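You operate a simulated robot arm through the tools that you are given. There is no shell and no other tool. Be economical: measure what you need, move in short steps, check, and stop when the job is done.

You run a simulated robot arm. Do the job below in one go: nothing can be reset, and whatever is moved stays where it is left.

## Task
Clear the blue elbow off the press, crimp the grey one, tray both.
Fine: both go in the green tray; one stroke, fingers clear of the die, lever up at the end.

It is judged by the outcome, as a careful person would: the job done as asked, and still so three seconds after it is handed in. It fails if anything else is knocked over, pushed out of place, dropped, spilled or broken.

## Robot
A 6-joint arm with a two-finger parallel gripper, fixed in place. Base frame: the origin is at the foot of the arm, x ahead of it, y to its left, z up; the work surface is at about z = 85.4. Readings come in cm, rad, newtons and seconds.
With the tool pointing down near the work surface it reaches from about 26 to 68 cm from the base axis. Its first joint turns from -1.152 to 1.152 rad. Payload 2.9 kg.
The tool frame sits at the grasp point between the pads (the TCP): z along the fingers, y along the line on which they close. The tips reach 3 cm beyond it. Largest opening 11 cm; finger width 2, thickness 1; the body of the gripper, 4.8 by 11.2 cm, starts 5.5 cm behind the TCP.
Orientation is told as [roll, pitch, yaw] about the base's x, y, z axes, in that order, counted from this pose: with the fingers straight down and closing along the base's y, the tool's x points along the base's -x, its y along +y and its z along -z.

## Interface
- The arm moves only by the tool nudge_tool. Its argument "rows" is a list of rows, each a list of 7 numbers: the turn, a rotation vector about the tool's x, y, z in rad, then the shift along the tool's x, y, z in cm, then the opening, from 0 (shut) to 1 (fully open). In form: [[ax, ay, az, tx, ty, tz, jaw], ...]. A call has 1 to 20 rows; each row is the pose to reach, as a shift and turn from the pose commanded when the call began, along the tool's axes at that moment. A row lasts 0.2 s, in which the tool goes at most 5 cm and 0.15 rad; a call with a longer step from one row to the next is refused whole, and so is a gripper value outside its range. Where a pose cannot be reached the arm comes as near as it can. A force on the tool above 40 N (or 10 N above the force at the start of the call, whichever is more), or a blocked arm, ends the call early, and 0.2 s more pass. Each finger travels about 10.8 cm/s and halts on what it meets, pressing with about 38 N; the grip force reading is that of the motor and also rises with nothing between the fingers. The clock runs only during rows and for 0.2 s after the last one: add rows that repeat a pose to give the fingers time. It gives the time, the measured TCP pose, the force on the tool (base axes), the opening and the grip force at its end, in the units of the frame above (readings bear some noise).
- Cameras (640 x 400 px; columns grow to the right, rows downward): "scene" is fixed at [8.01, 42.95, 139.87]; the picture's right is [-0.77, -0.64, 0.00], its down [-0.27, 0.33, -0.90] and it looks along [0.58, -0.70, -0.43] (base axes); focal length 269 px, centre (320, 200). "wrist" rides on the gripper at [7.2, 1.7, -10.3] in the tool frame; the picture's right is [-0.23, 0.97, 0.00], its down [-0.76, -0.18, -0.62] and it looks along [-0.61, -0.14, 0.78] (tool axes); focal length 222 px, centre (320, 200). There is no depth. A picture from a camera that has moved, and an enlarged one, comes with that camera's place and axes in the base frame and with its lens.
- camera(camera): a new picture of that camera. The clock stands still meanwhile.
- inspect(camera, box): a new picture of the part [left, top, right, bottom] of that camera's present view, enlarged. The clock stands still meanwhile.
- job_done(): hands the job in; it is judged then, once.

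Work in short steps. Places have to be worked out from the pictures, the camera data and where the tool is seen: move nearer, look again, correct. Check each grasp and each placing, and mend what went wrong. You have 120 turns and 84 pictures in all, those below and enlarged ones among them. Open the gripper and draw the arm clear of the work before you hand the job in, unless the task says otherwise; then end with one line.

The tools are called after ">>>" by a JSON object that holds its "name" and its "arguments". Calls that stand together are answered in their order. nudge_tool: Moves the arm, as the interface text tells. Its arguments: {"type":"object","properties":{"rows":{"type":"array"}},"required":["rows"]} The other tools are called the same way: camera (camera) takes a picture; inspect (camera, box) takes an enlarged picture of a part of a camera's view; job_done () hands the job in.

At the start:

```text
time: 0.0
tcp_pos: [38.8, -0.69, 127.47]
tool_rot: [0.001, 0.0, -0.001]
wrist_force: [0.4, 0.4, 0.2]
gripper_width: 11.0
gripper_force: 0.1
```

scene: 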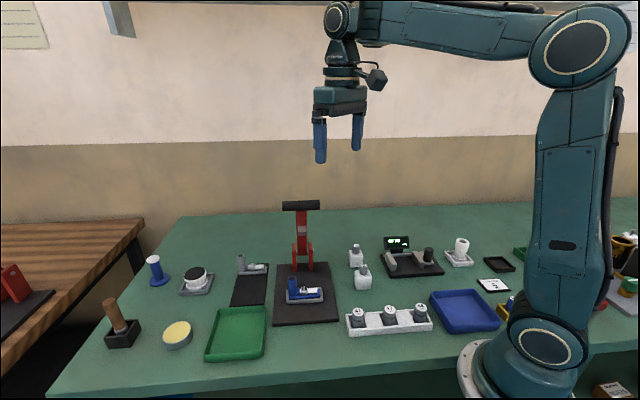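
wrist: 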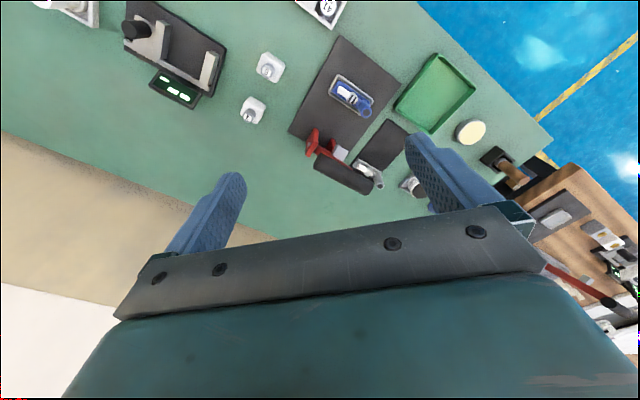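

The press (red lever) with the blue elbow on its die and a grey elbow on a dark mat are visible; I take enlarged views to measure them.

>>> {"name": "inspect", "arguments": {"camera": "scene", "box": [200, 190, 360, 290]}}

>>> {"name": "inspect", "arguments": {"camera": "scene", "box": [190, 260, 350, 360]}}

>>> {"name": "inspect", "arguments": {"camera": "wrist", "box": [280, 30, 480, 200]}}

```text
4.00 times, centred on (280, 240) of scene
camera zoom: at [8.01, 42.95, 139.87], right [-0.77, -0.64, 0.0], down [-0.27, 0.33, -0.9], along [0.58, -0.7, -0.43], focal length 1078 px, centre (480, 40)
```

zoom: 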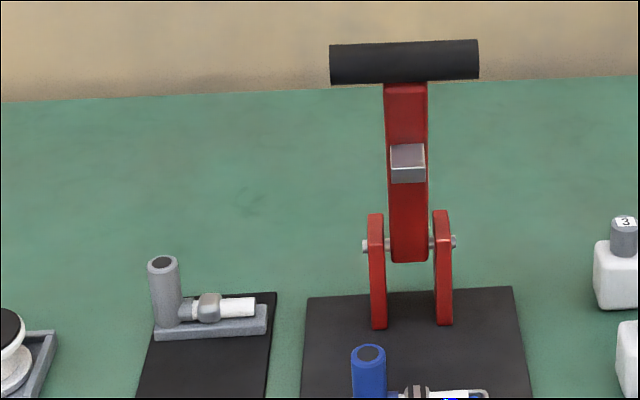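

```text
4.00 times, centred on (270, 310) of scene
camera zoom: at [8.01, 42.95, 139.87], right [-0.77, -0.64, 0.0], down [-0.27, 0.33, -0.9], along [0.58, -0.7, -0.43], focal length 1078 px, centre (520, -240)
```

zoom: 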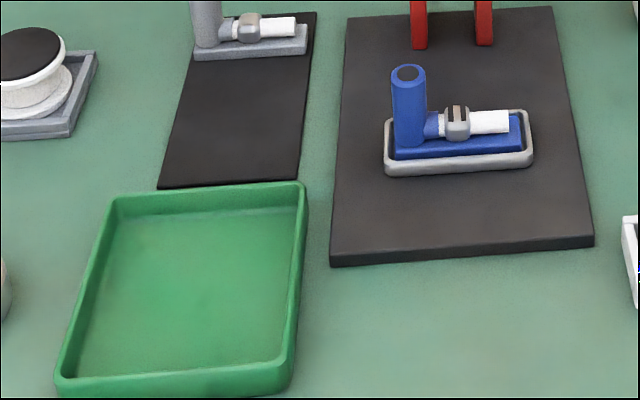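

```text
2.35 times, centred on (380, 115) of wrist
camera zoom: at [31.57, 0.99, 137.64], right [0.23, 0.97, 0.0], down [0.76, -0.18, 0.62], along [0.61, -0.14, -0.78], focal length 523 px, centre (179, 400)
```

zoom: 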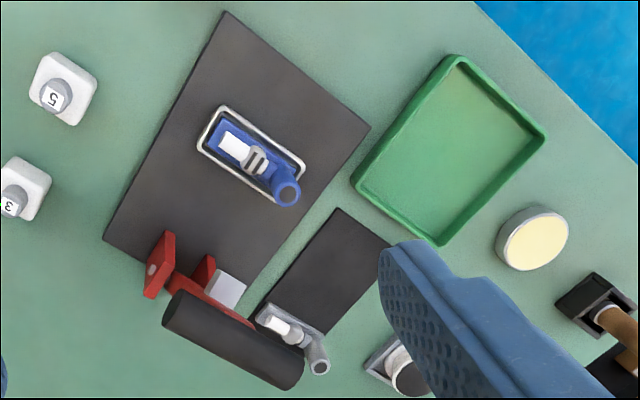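

Estimates from both cameras: die centre about (45, 4.9), its long axis at 45° with the post at the +x+y end (post about (47.1, 6.8), top z≈93). The lever handle is at about (49.4, 0.3, 110) and the grey elbow's post at about (66, 8.7). I turn the jaw to close along the die's long axis and approach on the side away from the lever to look.

>>> {"name": "nudge_tool", "arguments": {"rows": [[0, 0, 0.1, -0.6, 1.4, 2.4, 1], [0, 0, 0.2, -1.2, 2.8, 4.8, 1], [0, 0, 0.3, -1.8, 4.2, 7.2, 1], [0, 0, 0.4, -2.4, 5.6, 9.6, 1], [0, 0, 0.5, -3.0, 7.0, 12.0, 1], [0, 0, 0.6, -3.6, 8.4, 14.4, 1], [0, 0, 0.7, -4.2, 9.8, 16.8, 1], [0, 0, 0.785, -4.8, 11.0, 19.4, 1], [0, 0, 0.785, -4.8, 11.0, 19.4, 1]]}}

>>> {"name": "camera", "arguments": {"camera": "wrist"}}

>>> {"name": "camera", "arguments": {"camera": "scene"}}

```text
time: 2.0
tcp_pos: [43.59, 10.41, 107.76]
tool_rot: [-0.001, -0.001, -0.787]
wrist_force: [0.9, 0.5, -0.1]
gripper_width: 10.99
gripper_force: 0.0
```

```text
78 pictures are left
camera wrist: at [39.63, 16.63, 118.08], right [0.85, 0.53, 0.0], down [0.41, -0.66, 0.62], along [0.33, -0.53, -0.78], focal length 222 px, centre (320, 200)
```

wrist: 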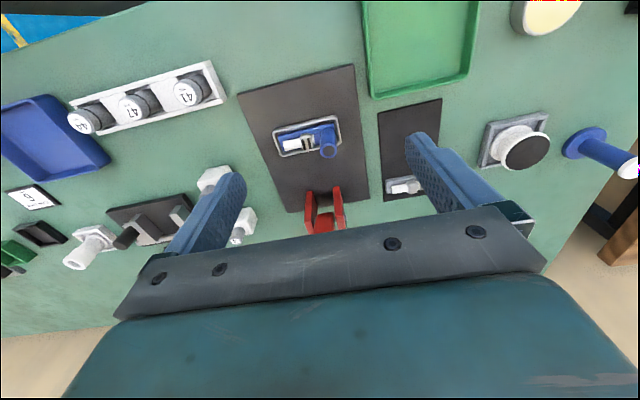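

```text
77 pictures are left
```

scene: 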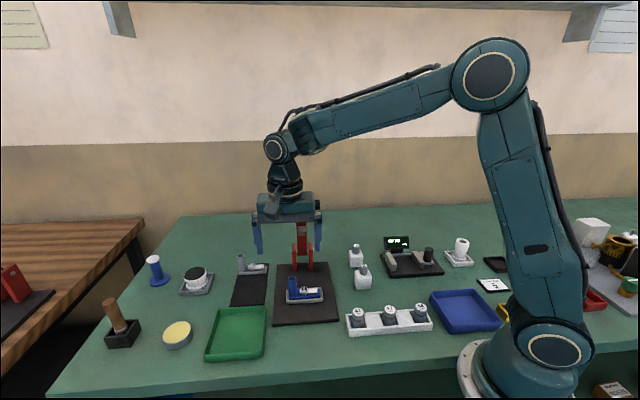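

The gripper is aligned and clear of the lever; I enlarge the die to locate the post precisely.

>>> {"name": "inspect", "arguments": {"camera": "wrist", "box": [240, 90, 400, 190]}}

>>> {"name": "inspect", "arguments": {"camera": "scene", "box": [265, 260, 345, 310]}}

```text
4.00 times, centred on (320, 140) of wrist
camera zoom: at [39.63, 16.63, 118.08], right [0.85, 0.53, 0.0], down [0.41, -0.66, 0.62], along [0.33, -0.53, -0.78], focal length 888 px, centre (320, 440)
```

zoom: 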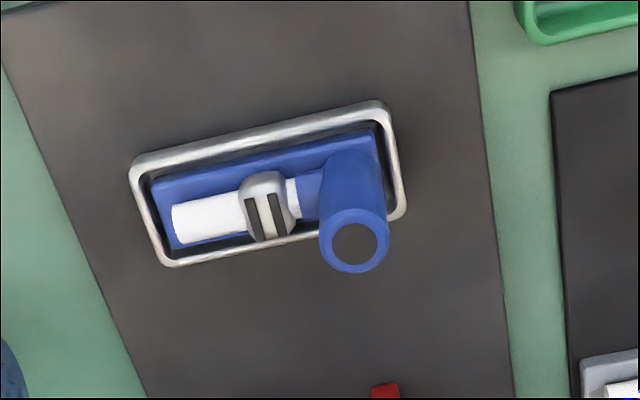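

```text
8.00 times, centred on (305, 285) of scene
camera zoom: at [8.01, 42.95, 139.87], right [-0.77, -0.64, 0.0], down [-0.27, 0.33, -0.9], along [0.58, -0.7, -0.43], focal length 2156 px, centre (440, -480)
```

zoom: 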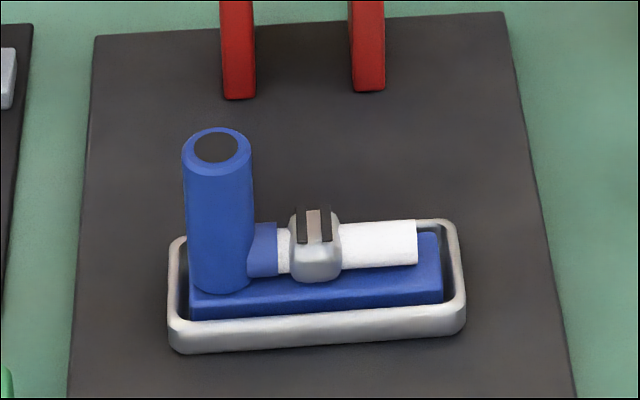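

Both views agree: post at about (47.2, 6.65), top z≈93.1, collar top z≈90.5. I move above it at z≈98 with a narrowed jaw and check clearance to the lever.

>>> {"name": "nudge_tool", "arguments": {"rows": [[0, 0, 0, -1.3, 0, 2, 0.8], [0, 0, 0, -2.6, 0, 4, 0.6], [0, 0, 0, -3.9, -0.1, 6, 0.5], [0, 0, 0, -5.2, -0.1, 8, 0.45], [0, 0, 0, -5.2, -0.1, 9.7, 0.45], [0, 0, 0, -5.2, -0.1, 9.7, 0.45]]}}

>>> {"name": "camera", "arguments": {"camera": "wrist"}}

>>> {"name": "inspect", "arguments": {"camera": "scene", "box": [220, 130, 380, 310]}}

```text
time: 3.4
tcp_pos: [47.13, 6.62, 98.3]
tool_rot: [0.0, -0.001, -0.787]
wrist_force: [-0.3, 0.0, 0.2]
gripper_width: 4.95
gripper_force: 0.0
```

```text
74 pictures are left
camera wrist: at [43.26, 12.86, 108.56], right [0.85, 0.53, 0.0], down [0.41, -0.66, 0.62], along [0.33, -0.53, -0.78], focal length 222 px, centre (320, 200)
```

wrist: 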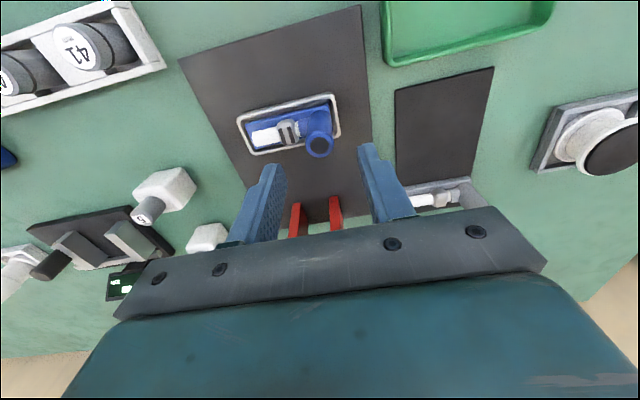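

```text
2.22 times, centred on (300, 220) of scene
camera zoom: at [8.01, 42.95, 139.87], right [-0.77, -0.64, 0.0], down [-0.27, 0.33, -0.9], along [0.58, -0.7, -0.43], focal length 599 px, centre (364, 156)
```

zoom: 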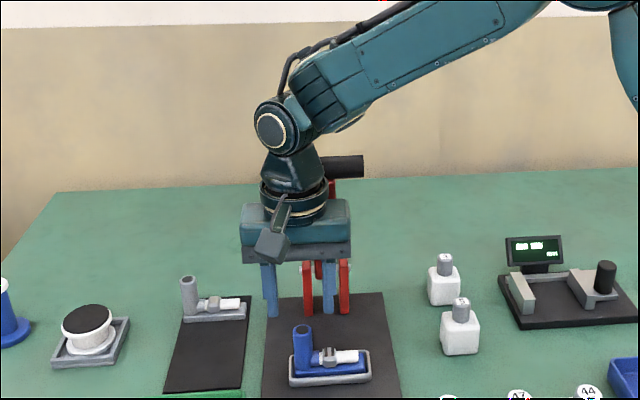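

When I descend, the wrist joint would pass close to the lever handle, so I tilt the tool 0.25 rad about its closing axis, leaning the top away from the lever. The pads stay parallel to the post. Then I look again.

>>> {"name": "nudge_tool", "arguments": {"rows": [[0, -0.13, 0, 0, 0, 0, 0.45], [0, -0.25, 0, 0, 0, 0.5, 0.45], [0, -0.25, 0, 0, 0, 1.5, 0.45], [0, -0.25, 0, 0, 0, 1.5, 0.45]]}}

>>> {"name": "camera", "arguments": {"camera": "wrist"}}

>>> {"name": "inspect", "arguments": {"camera": "scene", "box": [220, 150, 380, 310]}}

```text
time: 4.4
tcp_pos: [47.16, 6.74, 96.77]
tool_rot: [-0.001, -0.252, -0.785]
wrist_force: [0.6, 0.2, 0.0]
gripper_width: 4.97
gripper_force: 0.0
```

```text
72 pictures are left
camera wrist: at [41.59, 14.53, 104.91], right [0.84, 0.53, 0.06], down [0.29, -0.54, 0.79], along [0.45, -0.65, -0.61], focal length 222 px, centre (320, 200)
```

wrist: 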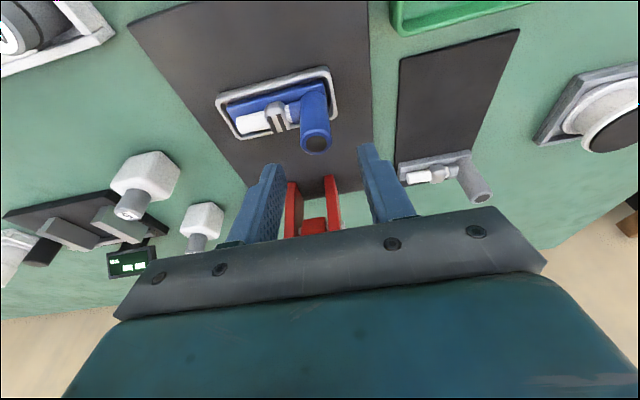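

```text
2.50 times, centred on (300, 230) of scene
camera zoom: at [8.01, 42.95, 139.87], right [-0.77, -0.64, 0.0], down [-0.27, 0.33, -0.9], along [0.58, -0.7, -0.43], focal length 674 px, centre (370, 125)
```

zoom: 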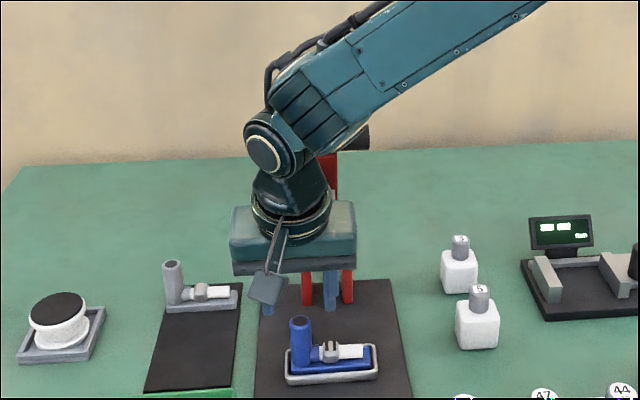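

The lean gives good clearance from the handle. I now descend around the post to TCP z≈94 with the jaw still open.

>>> {"name": "nudge_tool", "arguments": {"rows": [[0, 0, 0, 0.4, 0, 0.6, 0.45], [0, 0, 0, 0.7, 0, 1.5, 0.45], [0, 0, 0, 1.06, 0, 2.59, 0.45], [0, 0, 0, 1.06, 0, 2.59, 0.45]]}}

>>> {"name": "inspect", "arguments": {"camera": "wrist", "box": [200, 40, 440, 240]}}

>>> {"name": "inspect", "arguments": {"camera": "scene", "box": [240, 180, 360, 310]}}

```text
time: 5.4
tcp_pos: [47.11, 6.85, 93.95]
tool_rot: [0.0, -0.25, -0.784]
wrist_force: [-0.7, -0.2, -0.3]
gripper_width: 4.96
gripper_force: 0.1
```

```text
2.00 times, centred on (320, 140) of wrist
camera zoom: at [41.44, 14.8, 102.1], right [0.84, 0.53, 0.06], down [0.29, -0.54, 0.79], along [0.45, -0.65, -0.61], focal length 444 px, centre (320, 320)
```

zoom: 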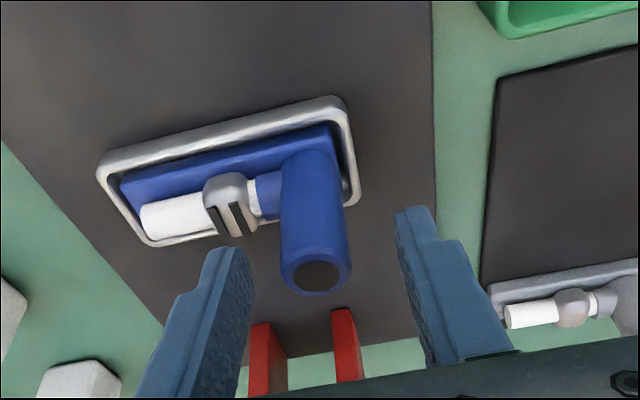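

```text
3.08 times, centred on (300, 245) of scene
camera zoom: at [8.01, 42.95, 139.87], right [-0.77, -0.64, 0.0], down [-0.27, 0.33, -0.9], along [0.58, -0.7, -0.43], focal length 829 px, centre (382, 62)
```

zoom: 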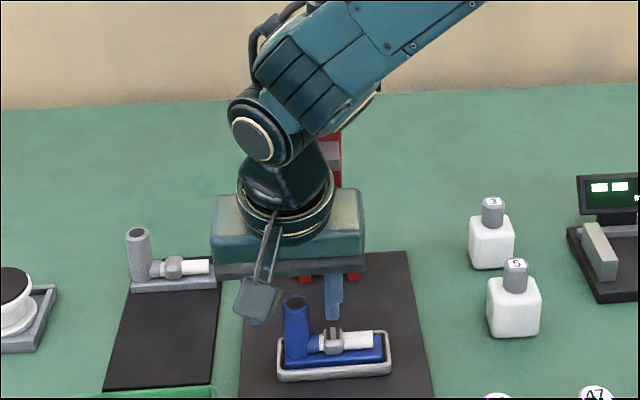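

The pads sit about 0.4 cm too far towards the lever and 0.2 cm off along the closing line; I correct that, then close.

>>> {"name": "nudge_tool", "arguments": {"rows": [[0, 0, 0, 0.4, -0.2, -0.1, 0.45], [0, 0, 0, 0.4, -0.2, -0.1, 0.3], [0, 0, 0, 0.4, -0.2, -0.1, 0.15], [0, 0, 0, 0.4, -0.2, -0.1, 0.1], [0, 0, 0, 0.4, -0.2, -0.1, 0.1]]}}

>>> {"name": "inspect", "arguments": {"camera": "wrist", "box": [200, 40, 440, 240]}}

```text
time: 6.6
tcp_pos: [46.59, 7.0, 93.98]
tool_rot: [0.001, -0.251, -0.784]
wrist_force: [0.7, 0.9, 0.2]
gripper_width: 2.04
gripper_force: 37.9
```

```text
2.00 times, centred on (320, 140) of wrist
camera zoom: at [41.0, 14.96, 102.15], right [0.84, 0.53, 0.06], down [0.29, -0.54, 0.79], along [0.45, -0.65, -0.61], focal length 444 px, centre (320, 320)
```

zoom: 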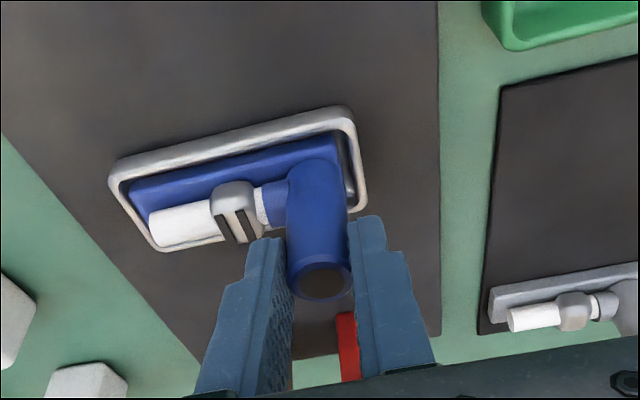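

The post is held (2.04 cm, 38 N). I lift straight up 6 cm and check.

>>> {"name": "nudge_tool", "arguments": {"rows": [[0, 0, 0, -0.25, 0, -0.97, 0.1], [0, 0, 0, -0.74, 0, -2.9, 0.1], [0, 0, 0, -1.48, 0, -5.81, 0.1], [0, 0, 0, -1.48, 0, -5.81, 0.1]]}}

>>> {"name": "camera", "arguments": {"camera": "wrist"}}

>>> {"name": "inspect", "arguments": {"camera": "scene", "box": [190, 180, 390, 370]}}

```text
time: 7.6
tcp_pos: [46.55, 7.13, 100.1]
tool_rot: [0.002, -0.252, -0.786]
wrist_force: [0.9, 0.5, 0.3]
gripper_width: 2.07
gripper_force: 38.3
```

```text
67 pictures are left
camera wrist: at [40.97, 15.0, 108.34], right [0.84, 0.53, 0.06], down [0.29, -0.54, 0.79], along [0.45, -0.65, -0.61], focal length 222 px, centre (320, 200)
```

wrist: 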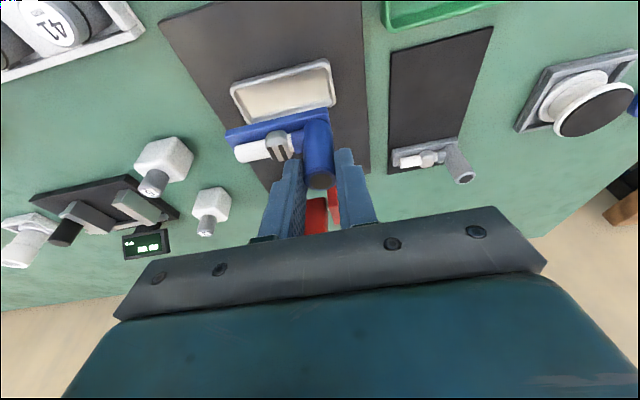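

```text
2.11 times, centred on (290, 275) of scene
camera zoom: at [8.01, 42.95, 139.87], right [-0.77, -0.64, 0.0], down [-0.27, 0.33, -0.9], along [0.58, -0.7, -0.43], focal length 567 px, centre (383, 42)
```

zoom: 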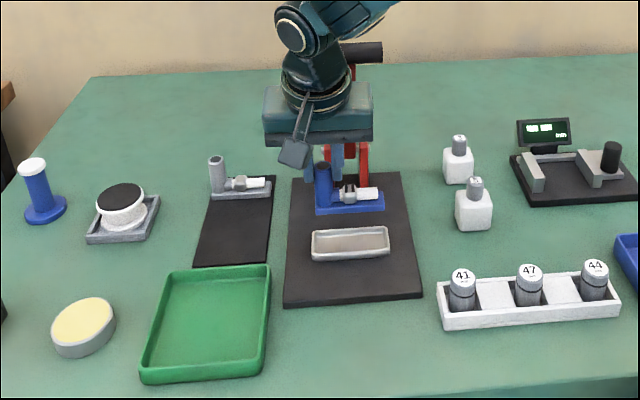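

The elbow is held level and the die is empty. The tray is centred at about (49.4, 21.8), also at 45°; I carry the blue elbow over its front half.

>>> {"name": "nudge_tool", "arguments": {"rows": [[0, 0, 0, 1.6, 2.16, -0.41, 0.1], [0, 0, 0, 3.2, 4.33, -0.82, 0.1], [0, 0, 0, 4.85, 6.5, -1.23, 0.1], [0, 0, 0, 6.47, 8.66, -1.65, 0.1], [0, 0, 0, 8.1, 10.8, -2.06, 0.1], [0, 0, 0, 9.7, 13.0, -2.47, 0.1], [0, 0, 0, 11.32, 15.15, -2.88, 0.1], [0, 0, 0, 11.32, 15.15, -2.88, 0.1]]}}

>>> {"name": "camera", "arguments": {"camera": "wrist"}}

>>> {"name": "inspect", "arguments": {"camera": "scene", "box": [150, 180, 350, 380]}}

```text
time: 9.4
tcp_pos: [48.93, 26.05, 99.95]
tool_rot: [0.003, -0.252, -0.785]
wrist_force: [-1.1, 0.1, -0.2]
gripper_width: 2.01
gripper_force: 38.2
```

```text
65 pictures are left
camera wrist: at [43.29, 33.96, 108.18], right [0.84, 0.53, 0.06], down [0.29, -0.54, 0.79], along [0.45, -0.65, -0.61], focal length 222 px, centre (320, 200)
```

wrist: 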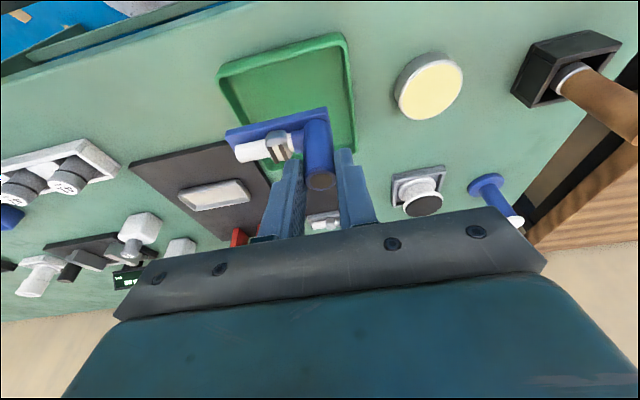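

```text
2.00 times, centred on (250, 280) of scene
camera zoom: at [8.01, 42.95, 139.87], right [-0.77, -0.64, 0.0], down [-0.27, 0.33, -0.9], along [0.58, -0.7, -0.43], focal length 539 px, centre (460, 40)
```

zoom: 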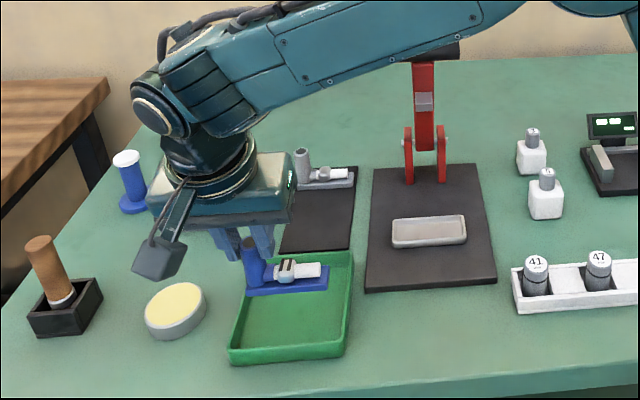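

The position over the tray checks out with both views. I lower 5.5 cm, then go slowly until it touches.

>>> {"name": "nudge_tool", "arguments": {"rows": [[0, 0, 0, 0.5, 0, 1.94, 0.1], [0, 0, 0, 1.0, 0, 3.88, 0.1], [0, 0, 0, 1.36, 0, 5.33, 0.1], [0, 0, 0, 1.36, 0, 5.33, 0.1]]}}

>>> {"name": "inspect", "arguments": {"camera": "scene", "box": [200, 270, 290, 370]}}

```text
time: 10.4
tcp_pos: [48.95, 26.0, 94.44]
tool_rot: [0.0, -0.251, -0.786]
wrist_force: [0.4, 0.4, -0.7]
gripper_width: 2.09
gripper_force: 37.9
```

```text
4.00 times, centred on (245, 320) of scene
camera zoom: at [8.01, 42.95, 139.87], right [-0.77, -0.64, 0.0], down [-0.27, 0.33, -0.9], along [0.58, -0.7, -0.43], focal length 1078 px, centre (620, -280)
```

zoom: 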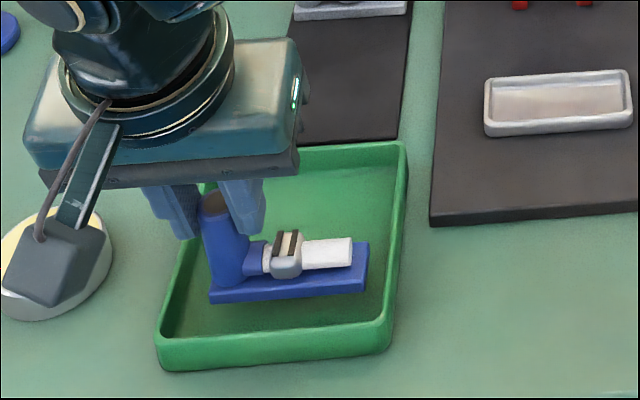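

Nearly there, and inside the walls. I lower in small steps and watch the force.

>>> {"name": "nudge_tool", "arguments": {"rows": [[0, 0, 0, 0.07, 0, 0.29, 0.1], [0, 0, 0, 0.15, 0, 0.58, 0.1], [0, 0, 0, 0.2, 0, 0.78, 0.1], [0, 0, 0, 0.2, 0, 0.78, 0.1]]}}

>>> {"name": "inspect", "arguments": {"camera": "scene", "box": [200, 270, 290, 370]}}

```text
time: 11.4
tcp_pos: [48.96, 26.03, 93.46]
tool_rot: [0.0, -0.251, -0.787]
wrist_force: [-0.9, 1.4, -0.5]
gripper_width: 2.05
gripper_force: 38.2
```

```text
4.00 times, centred on (245, 320) of scene
camera zoom: at [8.01, 42.95, 139.87], right [-0.77, -0.64, 0.0], down [-0.27, 0.33, -0.9], along [0.58, -0.7, -0.43], focal length 1078 px, centre (620, -280)
```

zoom: 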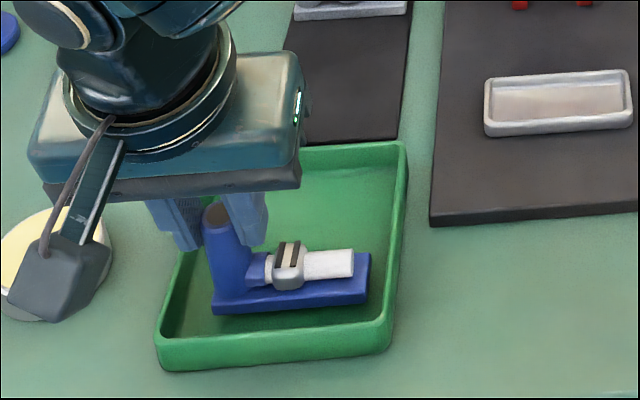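

No contact yet; I keep lowering in smaller steps.

>>> {"name": "nudge_tool", "arguments": {"rows": [[0, 0, 0, 0.04, 0, 0.15, 0.1], [0, 0, 0, 0.075, 0, 0.29, 0.1], [0, 0, 0, 0.075, 0, 0.29, 0.1]]}}

```text
time: 12.2
tcp_pos: [48.86, 26.04, 93.31]
tool_rot: [0.001, -0.251, -0.786]
wrist_force: [-0.6, -0.4, -0.4]
gripper_width: 2.03
gripper_force: 37.9
```

>>> {"name": "nudge_tool", "arguments": {"rows": [[0, 0, 0, 0.04, 0, 0.15, 0.1], [0, 0, 0, 0.075, 0, 0.29, 0.1], [0, 0, 0, 0.075, 0, 0.29, 0.1]]}}

>>> {"name": "inspect", "arguments": {"camera": "scene", "box": [220, 300, 280, 360]}}

```text
time: 13.0
tcp_pos: [48.91, 26.03, 92.98]
tool_rot: [0.0, -0.252, -0.785]
wrist_force: [-0.3, 0.0, -1.6]
gripper_width: 2.05
gripper_force: 37.4
```

```text
6.67 times, centred on (250, 330) of scene
camera zoom: at [8.01, 42.95, 139.87], right [-0.77, -0.64, 0.0], down [-0.27, 0.33, -0.9], along [0.58, -0.7, -0.43], focal length 1796 px, centre (787, -667)
```

zoom: 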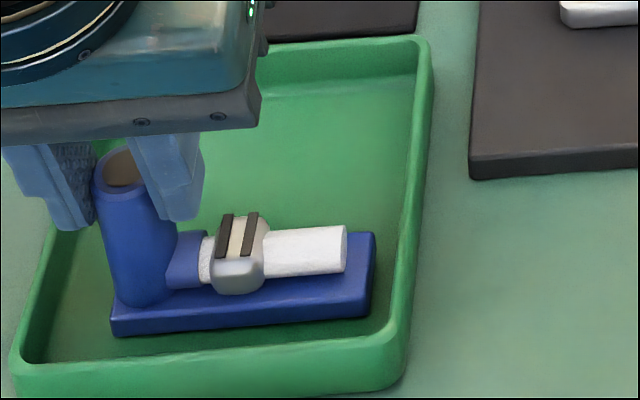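

>>> {"name": "nudge_tool", "arguments": {"rows": [[0, 0, 0, 0.04, 0, 0.15, 0.1], [0, 0, 0, 0.075, 0, 0.29, 0.1], [0, 0, 0, 0.075, 0, 0.29, 0.1]]}}

>>> {"name": "inspect", "arguments": {"camera": "scene", "box": [220, 300, 280, 360]}}

```text
time: 13.8
tcp_pos: [48.99, 25.84, 92.9]
tool_rot: [0.001, -0.253, -0.789]
wrist_force: [-1.0, -0.2, 12.8]
gripper_width: 2.03
gripper_force: 38.3
```

```text
6.67 times, centred on (250, 330) of scene
camera zoom: at [7.99, 42.94, 139.87], right [-0.77, -0.64, 0.0], down [-0.27, 0.33, -0.9], along [0.58, -0.7, -0.43], focal length 1796 px, centre (787, -667)
```

zoom: 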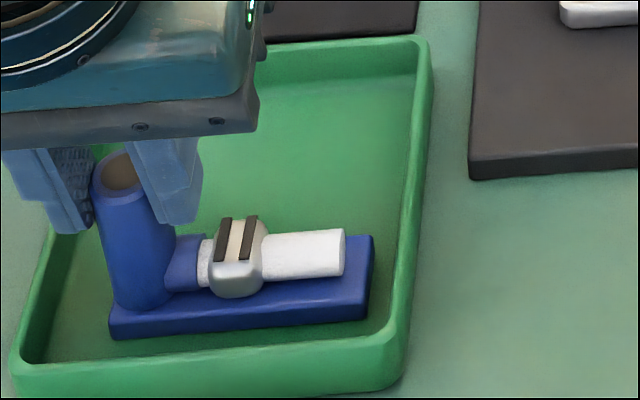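

The force rose to 13 N, so the elbow is on the tray floor. I open gently, rise straight up, and look.

>>> {"name": "nudge_tool", "arguments": {"rows": [[0, 0, 0, 0, 0, -0.1, 0.25], [0, 0, 0, 0, 0, -0.1, 0.38], [0, 0, 0, 0, 0, -0.1, 0.38], [0, 0, 0, -0.5, 0, -1.94, 0.38], [0, 0, 0, -1.24, 0, -4.85, 0.38], [0, 0, 0, -2.0, 0, -7.8, 0.4], [0, 0, 0, -2.0, 0, -7.8, 0.4]]}}

>>> {"name": "inspect", "arguments": {"camera": "scene", "box": [190, 230, 290, 370]}}

>>> {"name": "camera", "arguments": {"camera": "wrist"}}

```text
time: 15.4
tcp_pos: [48.87, 26.14, 100.79]
tool_rot: [-0.001, -0.249, -0.785]
wrist_force: [0.0, 0.2, 0.2]
gripper_width: 4.41
gripper_force: 0.0
```

```text
2.86 times, centred on (240, 300) of scene
camera zoom: at [8.01, 42.95, 139.87], right [-0.77, -0.64, 0.0], down [-0.27, 0.33, -0.9], along [0.58, -0.7, -0.43], focal length 770 px, centre (549, -86)
```

zoom: 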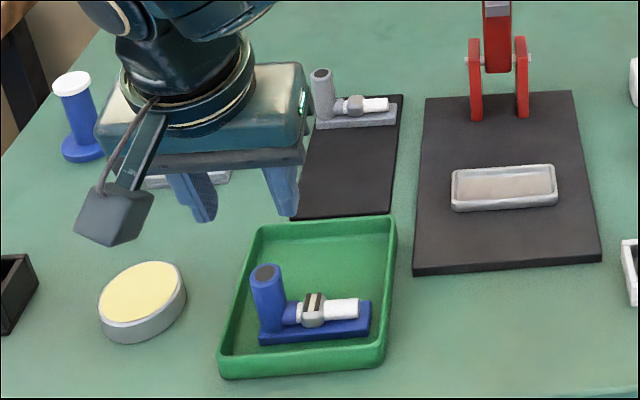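

```text
58 pictures are left
camera wrist: at [43.38, 33.99, 109.01], right [0.84, 0.53, 0.06], down [0.29, -0.54, 0.79], along [0.45, -0.65, -0.61], focal length 222 px, centre (320, 200)
```

wrist: 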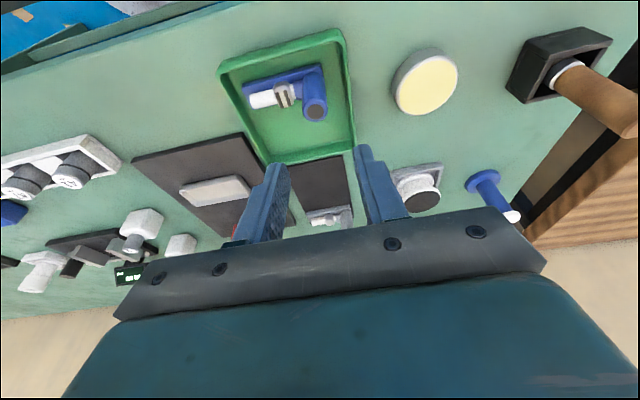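

The blue elbow stands properly in the tray with room beside it. I now travel to a viewing spot next to the grey elbow at the same height.

>>> {"name": "nudge_tool", "arguments": {"rows": [[0, 0, 0, -2.7, 0, 0.69, 0.45], [0, 0, 0, -5.4, 0, 1.38, 0.45], [0, 0, 0, -8.1, 0, 2.07, 0.45], [0, 0, 0, -10.8, 0, 2.76, 0.45], [0, 0, 0, -13.5, 0, 3.45, 0.45], [0, 0, 0, -16.2, -0.2, 4.14, 0.45], [0, 0, 0, -18.9, -0.3, 4.82, 0.45], [0, 0, 0, -18.9, -0.3, 4.82, 0.45]]}}

>>> {"name": "camera", "arguments": {"camera": "wrist"}}

>>> {"name": "inspect", "arguments": {"camera": "scene", "box": [180, 150, 340, 310]}}

```text
time: 17.2
tcp_pos: [62.37, 11.97, 100.66]
tool_rot: [0.0, -0.25, -0.786]
wrist_force: [0.9, 0.2, -0.3]
gripper_width: 4.94
gripper_force: 0.0
```

```text
57 pictures are left
camera wrist: at [56.9, 19.85, 108.79], right [0.84, 0.53, 0.06], down [0.29, -0.54, 0.79], along [0.45, -0.65, -0.61], focal length 222 px, centre (320, 200)
```

wrist: 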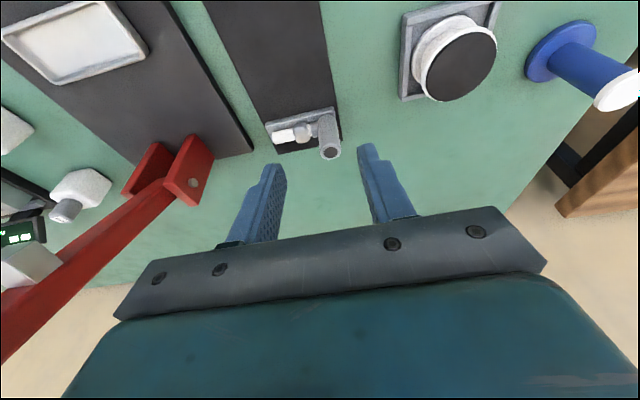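

```text
2.50 times, centred on (260, 230) of scene
camera zoom: at [8.01, 42.95, 139.87], right [-0.77, -0.64, 0.0], down [-0.27, 0.33, -0.9], along [0.58, -0.7, -0.43], focal length 674 px, centre (470, 125)
```

zoom: 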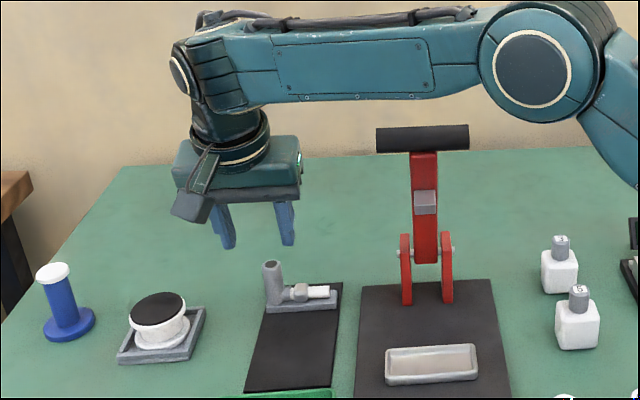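

The grey post top triangulates to about (66.4, 8.45, 91.6), with the same heading as the blue one. I move above it at z≈97 and recheck.

>>> {"name": "nudge_tool", "arguments": {"rows": [[0, 0, 0, -1.3, 0.05, 1.6, 0.45], [0, 0, 0, -2.5, 0.1, 3.2, 0.45], [0, 0, 0, -3.68, 0.18, 4.72, 0.45], [0, 0, 0, -3.68, 0.18, 4.72, 0.45]]}}

>>> {"name": "inspect", "arguments": {"camera": "wrist", "box": [200, 40, 440, 240]}}

>>> {"name": "inspect", "arguments": {"camera": "scene", "box": [180, 150, 340, 310]}}

```text
time: 18.2
tcp_pos: [65.97, 8.63, 97.11]
tool_rot: [-0.001, -0.251, -0.785]
wrist_force: [-0.3, 0.1, -0.1]
gripper_width: 4.95
gripper_force: 0.0
```

```text
2.00 times, centred on (320, 140) of wrist
camera zoom: at [60.5, 16.52, 105.25], right [0.84, 0.53, 0.06], down [0.29, -0.54, 0.79], along [0.45, -0.65, -0.61], focal length 444 px, centre (320, 320)
```

zoom: 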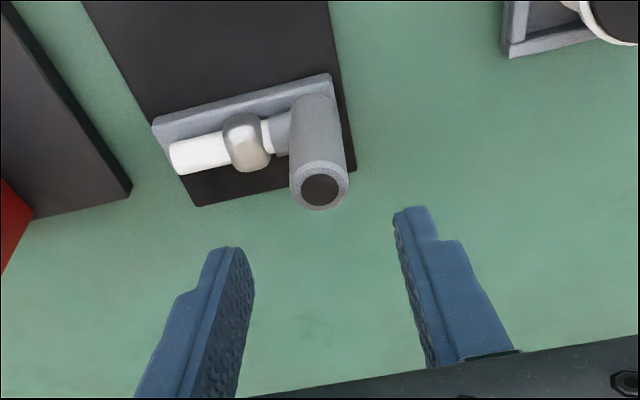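

```text
2.50 times, centred on (260, 230) of scene
camera zoom: at [8.01, 42.95, 139.87], right [-0.77, -0.64, 0.0], down [-0.27, 0.33, -0.9], along [0.58, -0.7, -0.43], focal length 674 px, centre (470, 125)
```

zoom: 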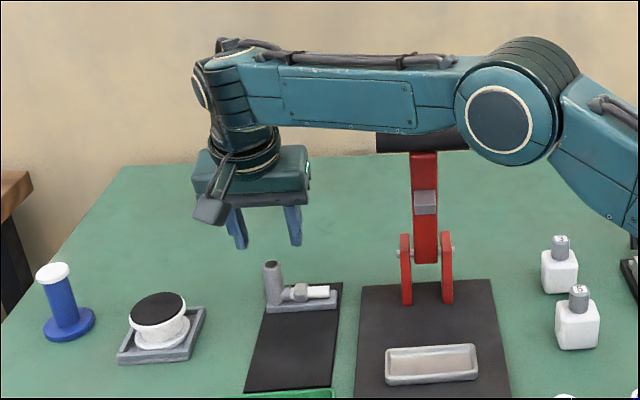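

The post is confirmed at (66.4, 8.5). I descend around it to the same relative grip height as before, with the jaw still open.

>>> {"name": "nudge_tool", "arguments": {"rows": [[0, 0, 0, 0.45, 0, 1.5, 0.45], [0, 0, 0, 0.9, 0, 3.0, 0.45], [0, 0, 0, 1.34, 0, 4.42, 0.45], [0, 0, 0, 1.34, 0, 4.42, 0.45]]}}

>>> {"name": "inspect", "arguments": {"camera": "wrist", "box": [200, 40, 440, 240]}}

>>> {"name": "inspect", "arguments": {"camera": "scene", "box": [180, 150, 340, 310]}}

```text
time: 19.2
tcp_pos: [65.96, 8.79, 92.54]
tool_rot: [0.0, -0.252, -0.786]
wrist_force: [0.1, -0.8, -0.8]
gripper_width: 4.92
gripper_force: 0.1
```

```text
2.00 times, centred on (320, 140) of wrist
camera zoom: at [60.4, 16.66, 100.71], right [0.84, 0.53, 0.06], down [0.29, -0.54, 0.79], along [0.45, -0.65, -0.61], focal length 444 px, centre (320, 320)
```

zoom: 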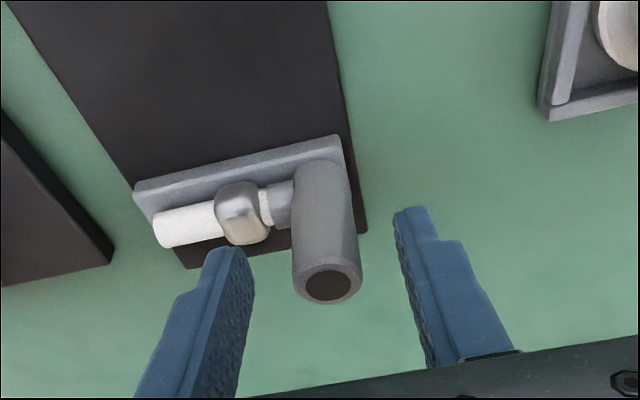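

```text
2.50 times, centred on (260, 230) of scene
camera zoom: at [8.01, 42.95, 139.87], right [-0.77, -0.64, 0.0], down [-0.27, 0.33, -0.9], along [0.58, -0.7, -0.43], focal length 674 px, centre (470, 125)
```

zoom: 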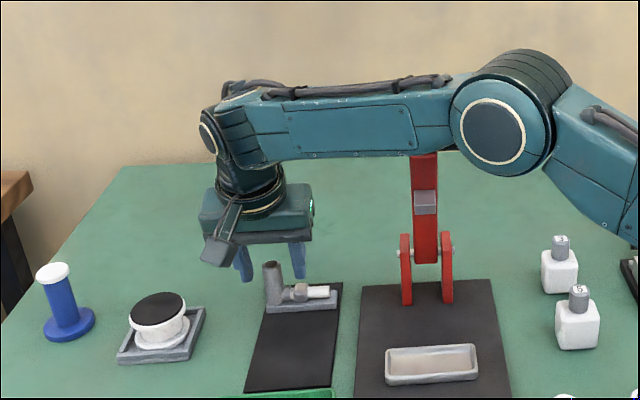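

The view matches the earlier good grip; I close.

>>> {"name": "nudge_tool", "arguments": {"rows": [[0, 0, 0, 0, 0.1, 0, 0.35], [0, 0, 0, 0, 0.1, 0, 0.2], [0, 0, 0, 0, 0.1, 0, 0.1], [0, 0, 0, 0, 0.1, 0, 0.1]]}}

>>> {"name": "inspect", "arguments": {"camera": "wrist", "box": [200, 40, 440, 240]}}

```text
time: 20.2
tcp_pos: [65.96, 8.85, 92.66]
tool_rot: [0.001, -0.25, -0.785]
wrist_force: [1.1, 0.2, 0.2]
gripper_width: 2.05
gripper_force: 37.8
```

```text
2.00 times, centred on (320, 140) of wrist
camera zoom: at [60.43, 16.78, 100.75], right [0.84, 0.53, 0.06], down [0.29, -0.54, 0.79], along [0.45, -0.65, -0.61], focal length 444 px, centre (320, 320)
```

zoom: 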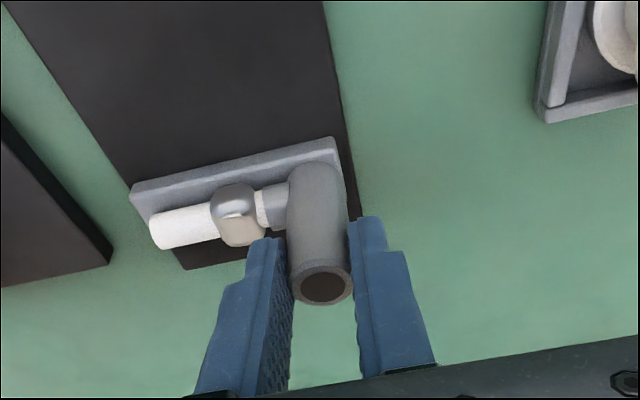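

It is held (2.05 cm), with the same heading in the jaw as the blue one had. I lift 8 cm straight up.

>>> {"name": "nudge_tool", "arguments": {"rows": [[0, 0, 0, -0.25, 0, -0.97, 0.1], [0, 0, 0, -0.74, 0, -2.9, 0.1], [0, 0, 0, -1.48, 0, -5.81, 0.1], [0, 0, 0, -1.98, 0, -7.75, 0.1], [0, 0, 0, -1.98, 0, -7.75, 0.1]]}}

>>> {"name": "inspect", "arguments": {"camera": "scene", "box": [180, 150, 340, 310]}}

```text
time: 21.4
tcp_pos: [66.04, 8.98, 100.55]
tool_rot: [0.001, -0.248, -0.786]
wrist_force: [0.2, -0.1, -1.3]
gripper_width: 2.02
gripper_force: 37.7
```

```text
2.50 times, centred on (260, 230) of scene
camera zoom: at [8.01, 42.95, 139.87], right [-0.77, -0.64, 0.0], down [-0.27, 0.33, -0.9], along [0.58, -0.7, -0.43], focal length 674 px, centre (470, 125)
```

zoom: 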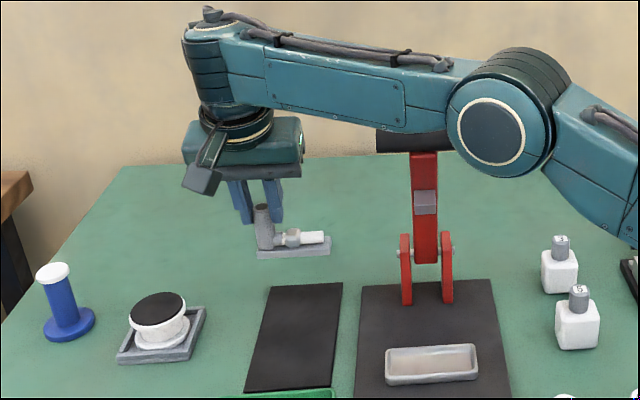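

Grey elbow up, level. I return by backing away from the lever first and then sliding along the die's axis, stopping just short of the die.

>>> {"name": "nudge_tool", "arguments": {"rows": [[0, 0, 0, 2.7, 0, -0.69, 0.1], [0, 0, 0, 5.4, 0, -1.38, 0.1], [0, 0, 0, 8.1, 0, -2.07, 0.1], [0, 0, 0, 10.8, 0, -2.76, 0.1], [0, 0, 0, 13.56, 0, -3.46, 0.1], [0, 0, 0, 13.56, -3, -3.46, 0.1], [0, 0, 0, 13.56, -6, -3.46, 0.1], [0, 0, 0, 13.56, -9, -3.46, 0.1], [0, 0, 0, 13.56, -12, -3.46, 0.1], [0, 0, 0, 13.56, -15.07, -3.46, 0.1], [0, 0, 0, 13.56, -15.07, -3.46, 0.1], [0, 0, 0, 13.56, -15.07, -3.46, 0.1]]}}

>>> {"name": "camera", "arguments": {"camera": "wrist"}}

>>> {"name": "inspect", "arguments": {"camera": "scene", "box": [220, 150, 380, 310]}}

```text
time: 24.0
tcp_pos: [45.18, 8.02, 100.33]
tool_rot: [0.002, -0.251, -0.784]
wrist_force: [-0.2, -0.4, -0.6]
gripper_width: 2.05
gripper_force: 38.0
```

```text
49 pictures are left
camera wrist: at [39.61, 16.0, 108.53], right [0.84, 0.53, 0.06], down [0.29, -0.54, 0.79], along [0.45, -0.65, -0.61], focal length 222 px, centre (320, 200)
```

wrist: 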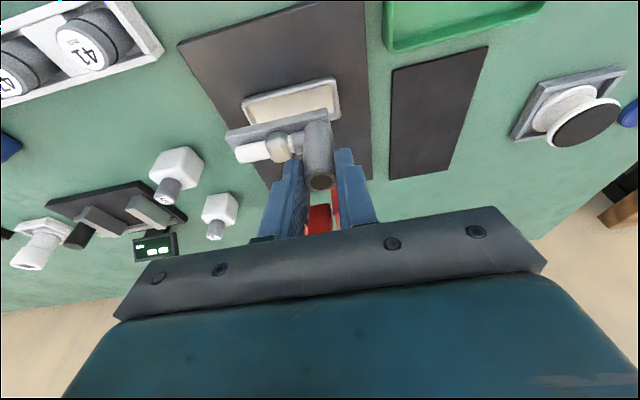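

```text
2.50 times, centred on (300, 230) of scene
camera zoom: at [8.01, 42.95, 139.87], right [-0.77, -0.64, 0.0], down [-0.27, 0.33, -0.9], along [0.58, -0.7, -0.43], focal length 674 px, centre (370, 125)
```

zoom: 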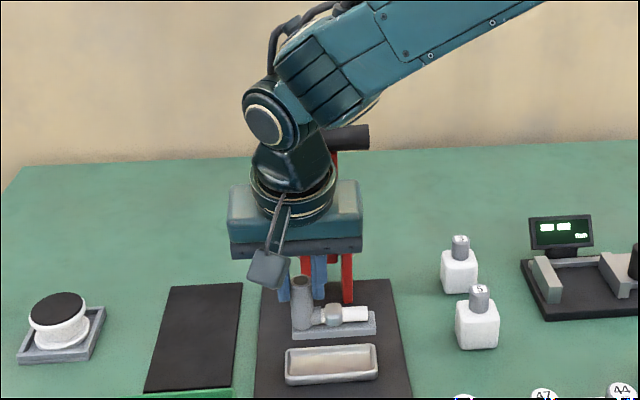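

By the commanded path I'm about 1.6 cm short of the die position and 6.5 cm above seating. I move over it and down to about 2 cm above the seat to check alignment.

>>> {"name": "nudge_tool", "arguments": {"rows": [[0, 0, 0, -1.59, 0.05, 0.4, 0.1], [0, 0, 0, -1.04, 0.05, 2.6, 0.1], [0, 0, 0, -0.48, 0.05, 4.77, 0.1], [0, 0, 0, -0.48, 0.05, 4.77, 0.1]]}}

>>> {"name": "inspect", "arguments": {"camera": "wrist", "box": [200, 40, 440, 240]}}

>>> {"name": "inspect", "arguments": {"camera": "scene", "box": [260, 240, 360, 320]}}

```text
time: 25.0
tcp_pos: [46.38, 6.93, 95.9]
tool_rot: [0.0, -0.252, -0.785]
wrist_force: [-0.3, -0.3, -0.8]
gripper_width: 2.04
gripper_force: 38.0
```

```text
2.00 times, centred on (320, 140) of wrist
camera zoom: at [40.88, 14.88, 104.14], right [0.84, 0.53, 0.06], down [0.29, -0.54, 0.79], along [0.45, -0.65, -0.61], focal length 444 px, centre (320, 320)
```

zoom: 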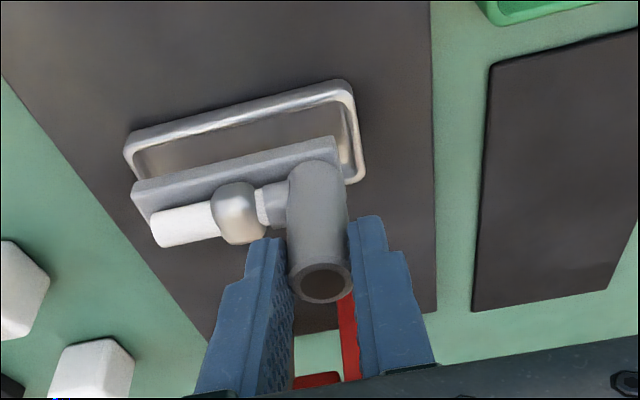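

```text
5.00 times, centred on (310, 280) of scene
camera zoom: at [8.01, 42.95, 139.87], right [-0.77, -0.64, 0.0], down [-0.27, 0.33, -0.9], along [0.58, -0.7, -0.43], focal length 1347 px, centre (370, -200)
```

zoom: 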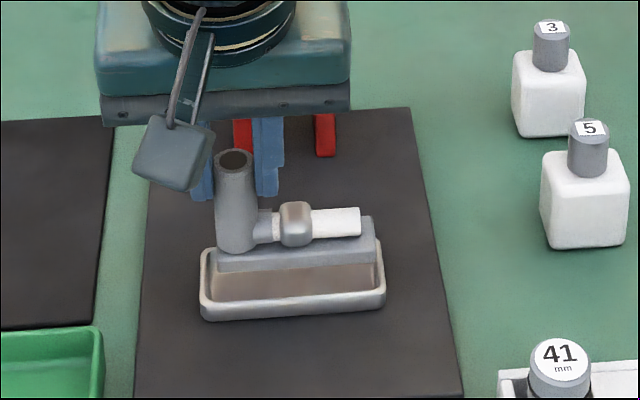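

Alignment looks within about 1 mm; I shift 0.1 cm towards the post end and lower another 1.5 cm.

>>> {"name": "nudge_tool", "arguments": {"rows": [[0, 0, 0, 0.12, 0.1, 0.48, 0.1], [0, 0, 0, 0.25, 0.1, 0.97, 0.1], [0, 0, 0, 0.37, 0.1, 1.45, 0.1], [0, 0, 0, 0.37, 0.1, 1.45, 0.1]]}}

>>> {"name": "inspect", "arguments": {"camera": "wrist", "box": [220, 50, 380, 180]}}

>>> {"name": "inspect", "arguments": {"camera": "scene", "box": [280, 260, 340, 310]}}

```text
time: 26.0
tcp_pos: [46.57, 7.09, 94.55]
tool_rot: [0.0, -0.25, -0.785]
wrist_force: [0.3, -0.2, -1.0]
gripper_width: 2.04
gripper_force: 37.9
```

```text
3.08 times, centred on (300, 115) of wrist
camera zoom: at [41.11, 14.98, 102.76], right [0.84, 0.53, 0.06], down [0.29, -0.54, 0.79], along [0.45, -0.65, -0.61], focal length 684 px, centre (382, 462)
```

zoom: 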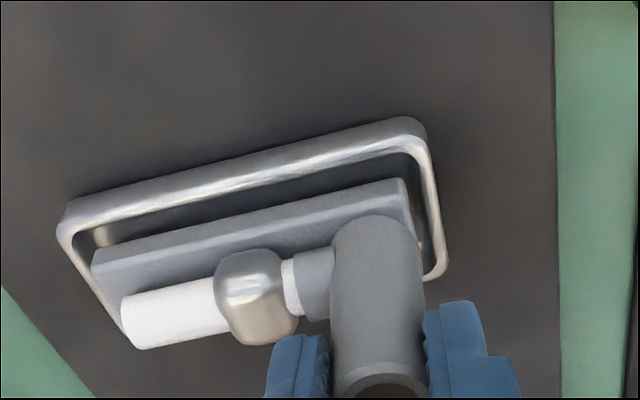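

```text
8.00 times, centred on (310, 285) of scene
camera zoom: at [8.01, 42.95, 139.87], right [-0.77, -0.64, 0.0], down [-0.27, 0.33, -0.9], along [0.58, -0.7, -0.43], focal length 2156 px, centre (400, -480)
```

zoom: 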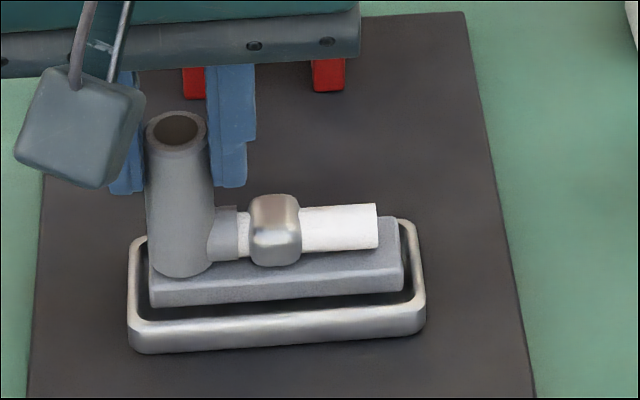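

It is well centred in the die mouth. I lower the last half centimetre gently.

>>> {"name": "nudge_tool", "arguments": {"rows": [[0, 0, 0, 0.05, 0, 0.19, 0.1], [0, 0, 0, 0.1, 0, 0.39, 0.1], [0, 0, 0, 0.13, 0, 0.52, 0.1], [0, 0, 0, 0.13, 0, 0.52, 0.1]]}}

>>> {"name": "inspect", "arguments": {"camera": "scene", "box": [280, 260, 340, 310]}}

```text
time: 27.0
tcp_pos: [46.64, 7.15, 93.94]
tool_rot: [0.0, -0.251, -0.785]
wrist_force: [-0.7, -0.4, 3.4]
gripper_width: 2.03
gripper_force: 38.5
```

```text
8.00 times, centred on (310, 285) of scene
camera zoom: at [8.01, 42.95, 139.87], right [-0.77, -0.64, 0.0], down [-0.27, 0.33, -0.9], along [0.58, -0.7, -0.43], focal length 2156 px, centre (400, -480)
```

zoom: 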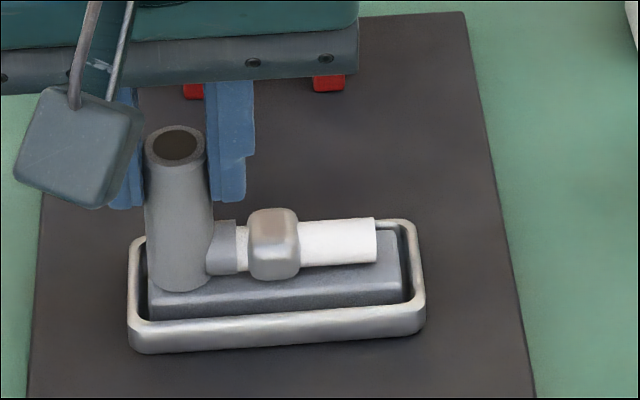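

Light contact (about 4 N). I press 0.12 cm more to confirm it is seated.

>>> {"name": "nudge_tool", "arguments": {"rows": [[0, 0, 0, 0.03, 0, 0.12, 0.1], [0, 0, 0, 0.03, 0, 0.12, 0.1]]}}

```text
time: 27.6
tcp_pos: [46.84, 7.17, 93.95]
tool_rot: [0.002, -0.253, -0.785]
wrist_force: [-4.3, 1.0, 22.0]
gripper_width: 2.04
gripper_force: 37.8
```

Firm contact, so it is seated. I release, rise straight up, then draw back away from the lever.

>>> {"name": "nudge_tool", "arguments": {"rows": [[0, 0, 0, -0.03, 0, -0.12, 0.1], [0, 0, 0, -0.03, 0, -0.12, 0.25], [0, 0, 0, -0.03, 0, -0.12, 0.38], [0, 0, 0, -0.03, 0, -0.12, 0.38], [0, 0, 0, -0.5, 0, -1.94, 0.38], [0, 0, 0, -1.24, 0, -4.85, 0.38], [0, 0, 0, -1.6, 0, -6.3, 0.4], [0, 0, 0, 2.2, 0, -7.3, 0.4], [0, 0, 0, 6.0, 0, -8.3, 0.4], [0, 0, 0, 6.0, 0, -8.3, 0.4]]}}

>>> {"name": "inspect", "arguments": {"camera": "scene", "box": [270, 250, 350, 320]}}

>>> {"name": "camera", "arguments": {"camera": "wrist"}}

>>> {"name": "camera", "arguments": {"camera": "scene"}}

```text
time: 29.8
tcp_pos: [41.24, 12.55, 100.49]
tool_rot: [-0.002, -0.251, -0.786]
wrist_force: [-0.6, 0.7, 0.6]
gripper_width: 4.38
gripper_force: 0.1
```

```text
5.71 times, centred on (310, 285) of scene
camera zoom: at [8.01, 42.95, 139.87], right [-0.77, -0.64, 0.0], down [-0.27, 0.33, -0.9], along [0.58, -0.7, -0.43], focal length 1540 px, centre (377, -286)
```

zoom: 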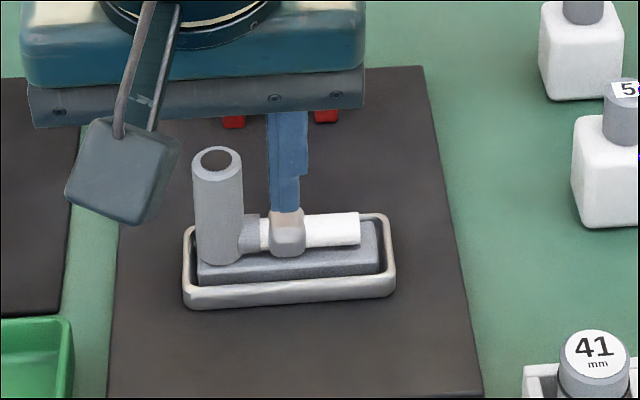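

```text
41 pictures are left
camera wrist: at [35.66, 20.47, 108.67], right [0.84, 0.53, 0.06], down [0.29, -0.54, 0.79], along [0.45, -0.65, -0.61], focal length 222 px, centre (320, 200)
```

wrist: 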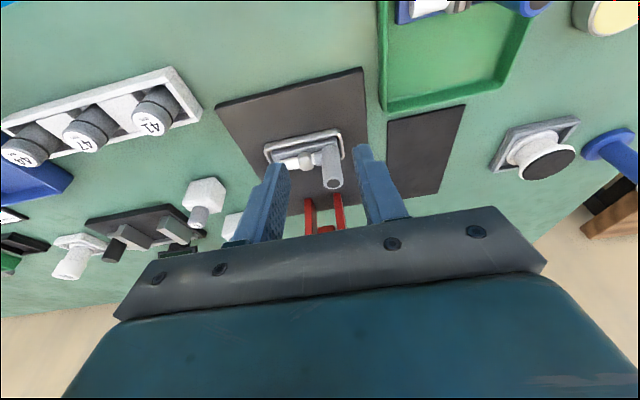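

```text
40 pictures are left
```

scene: 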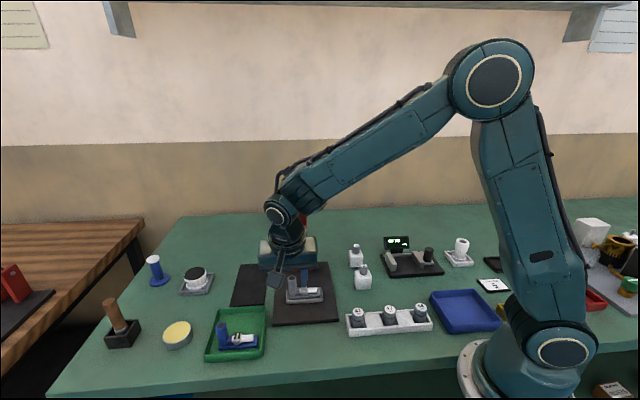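

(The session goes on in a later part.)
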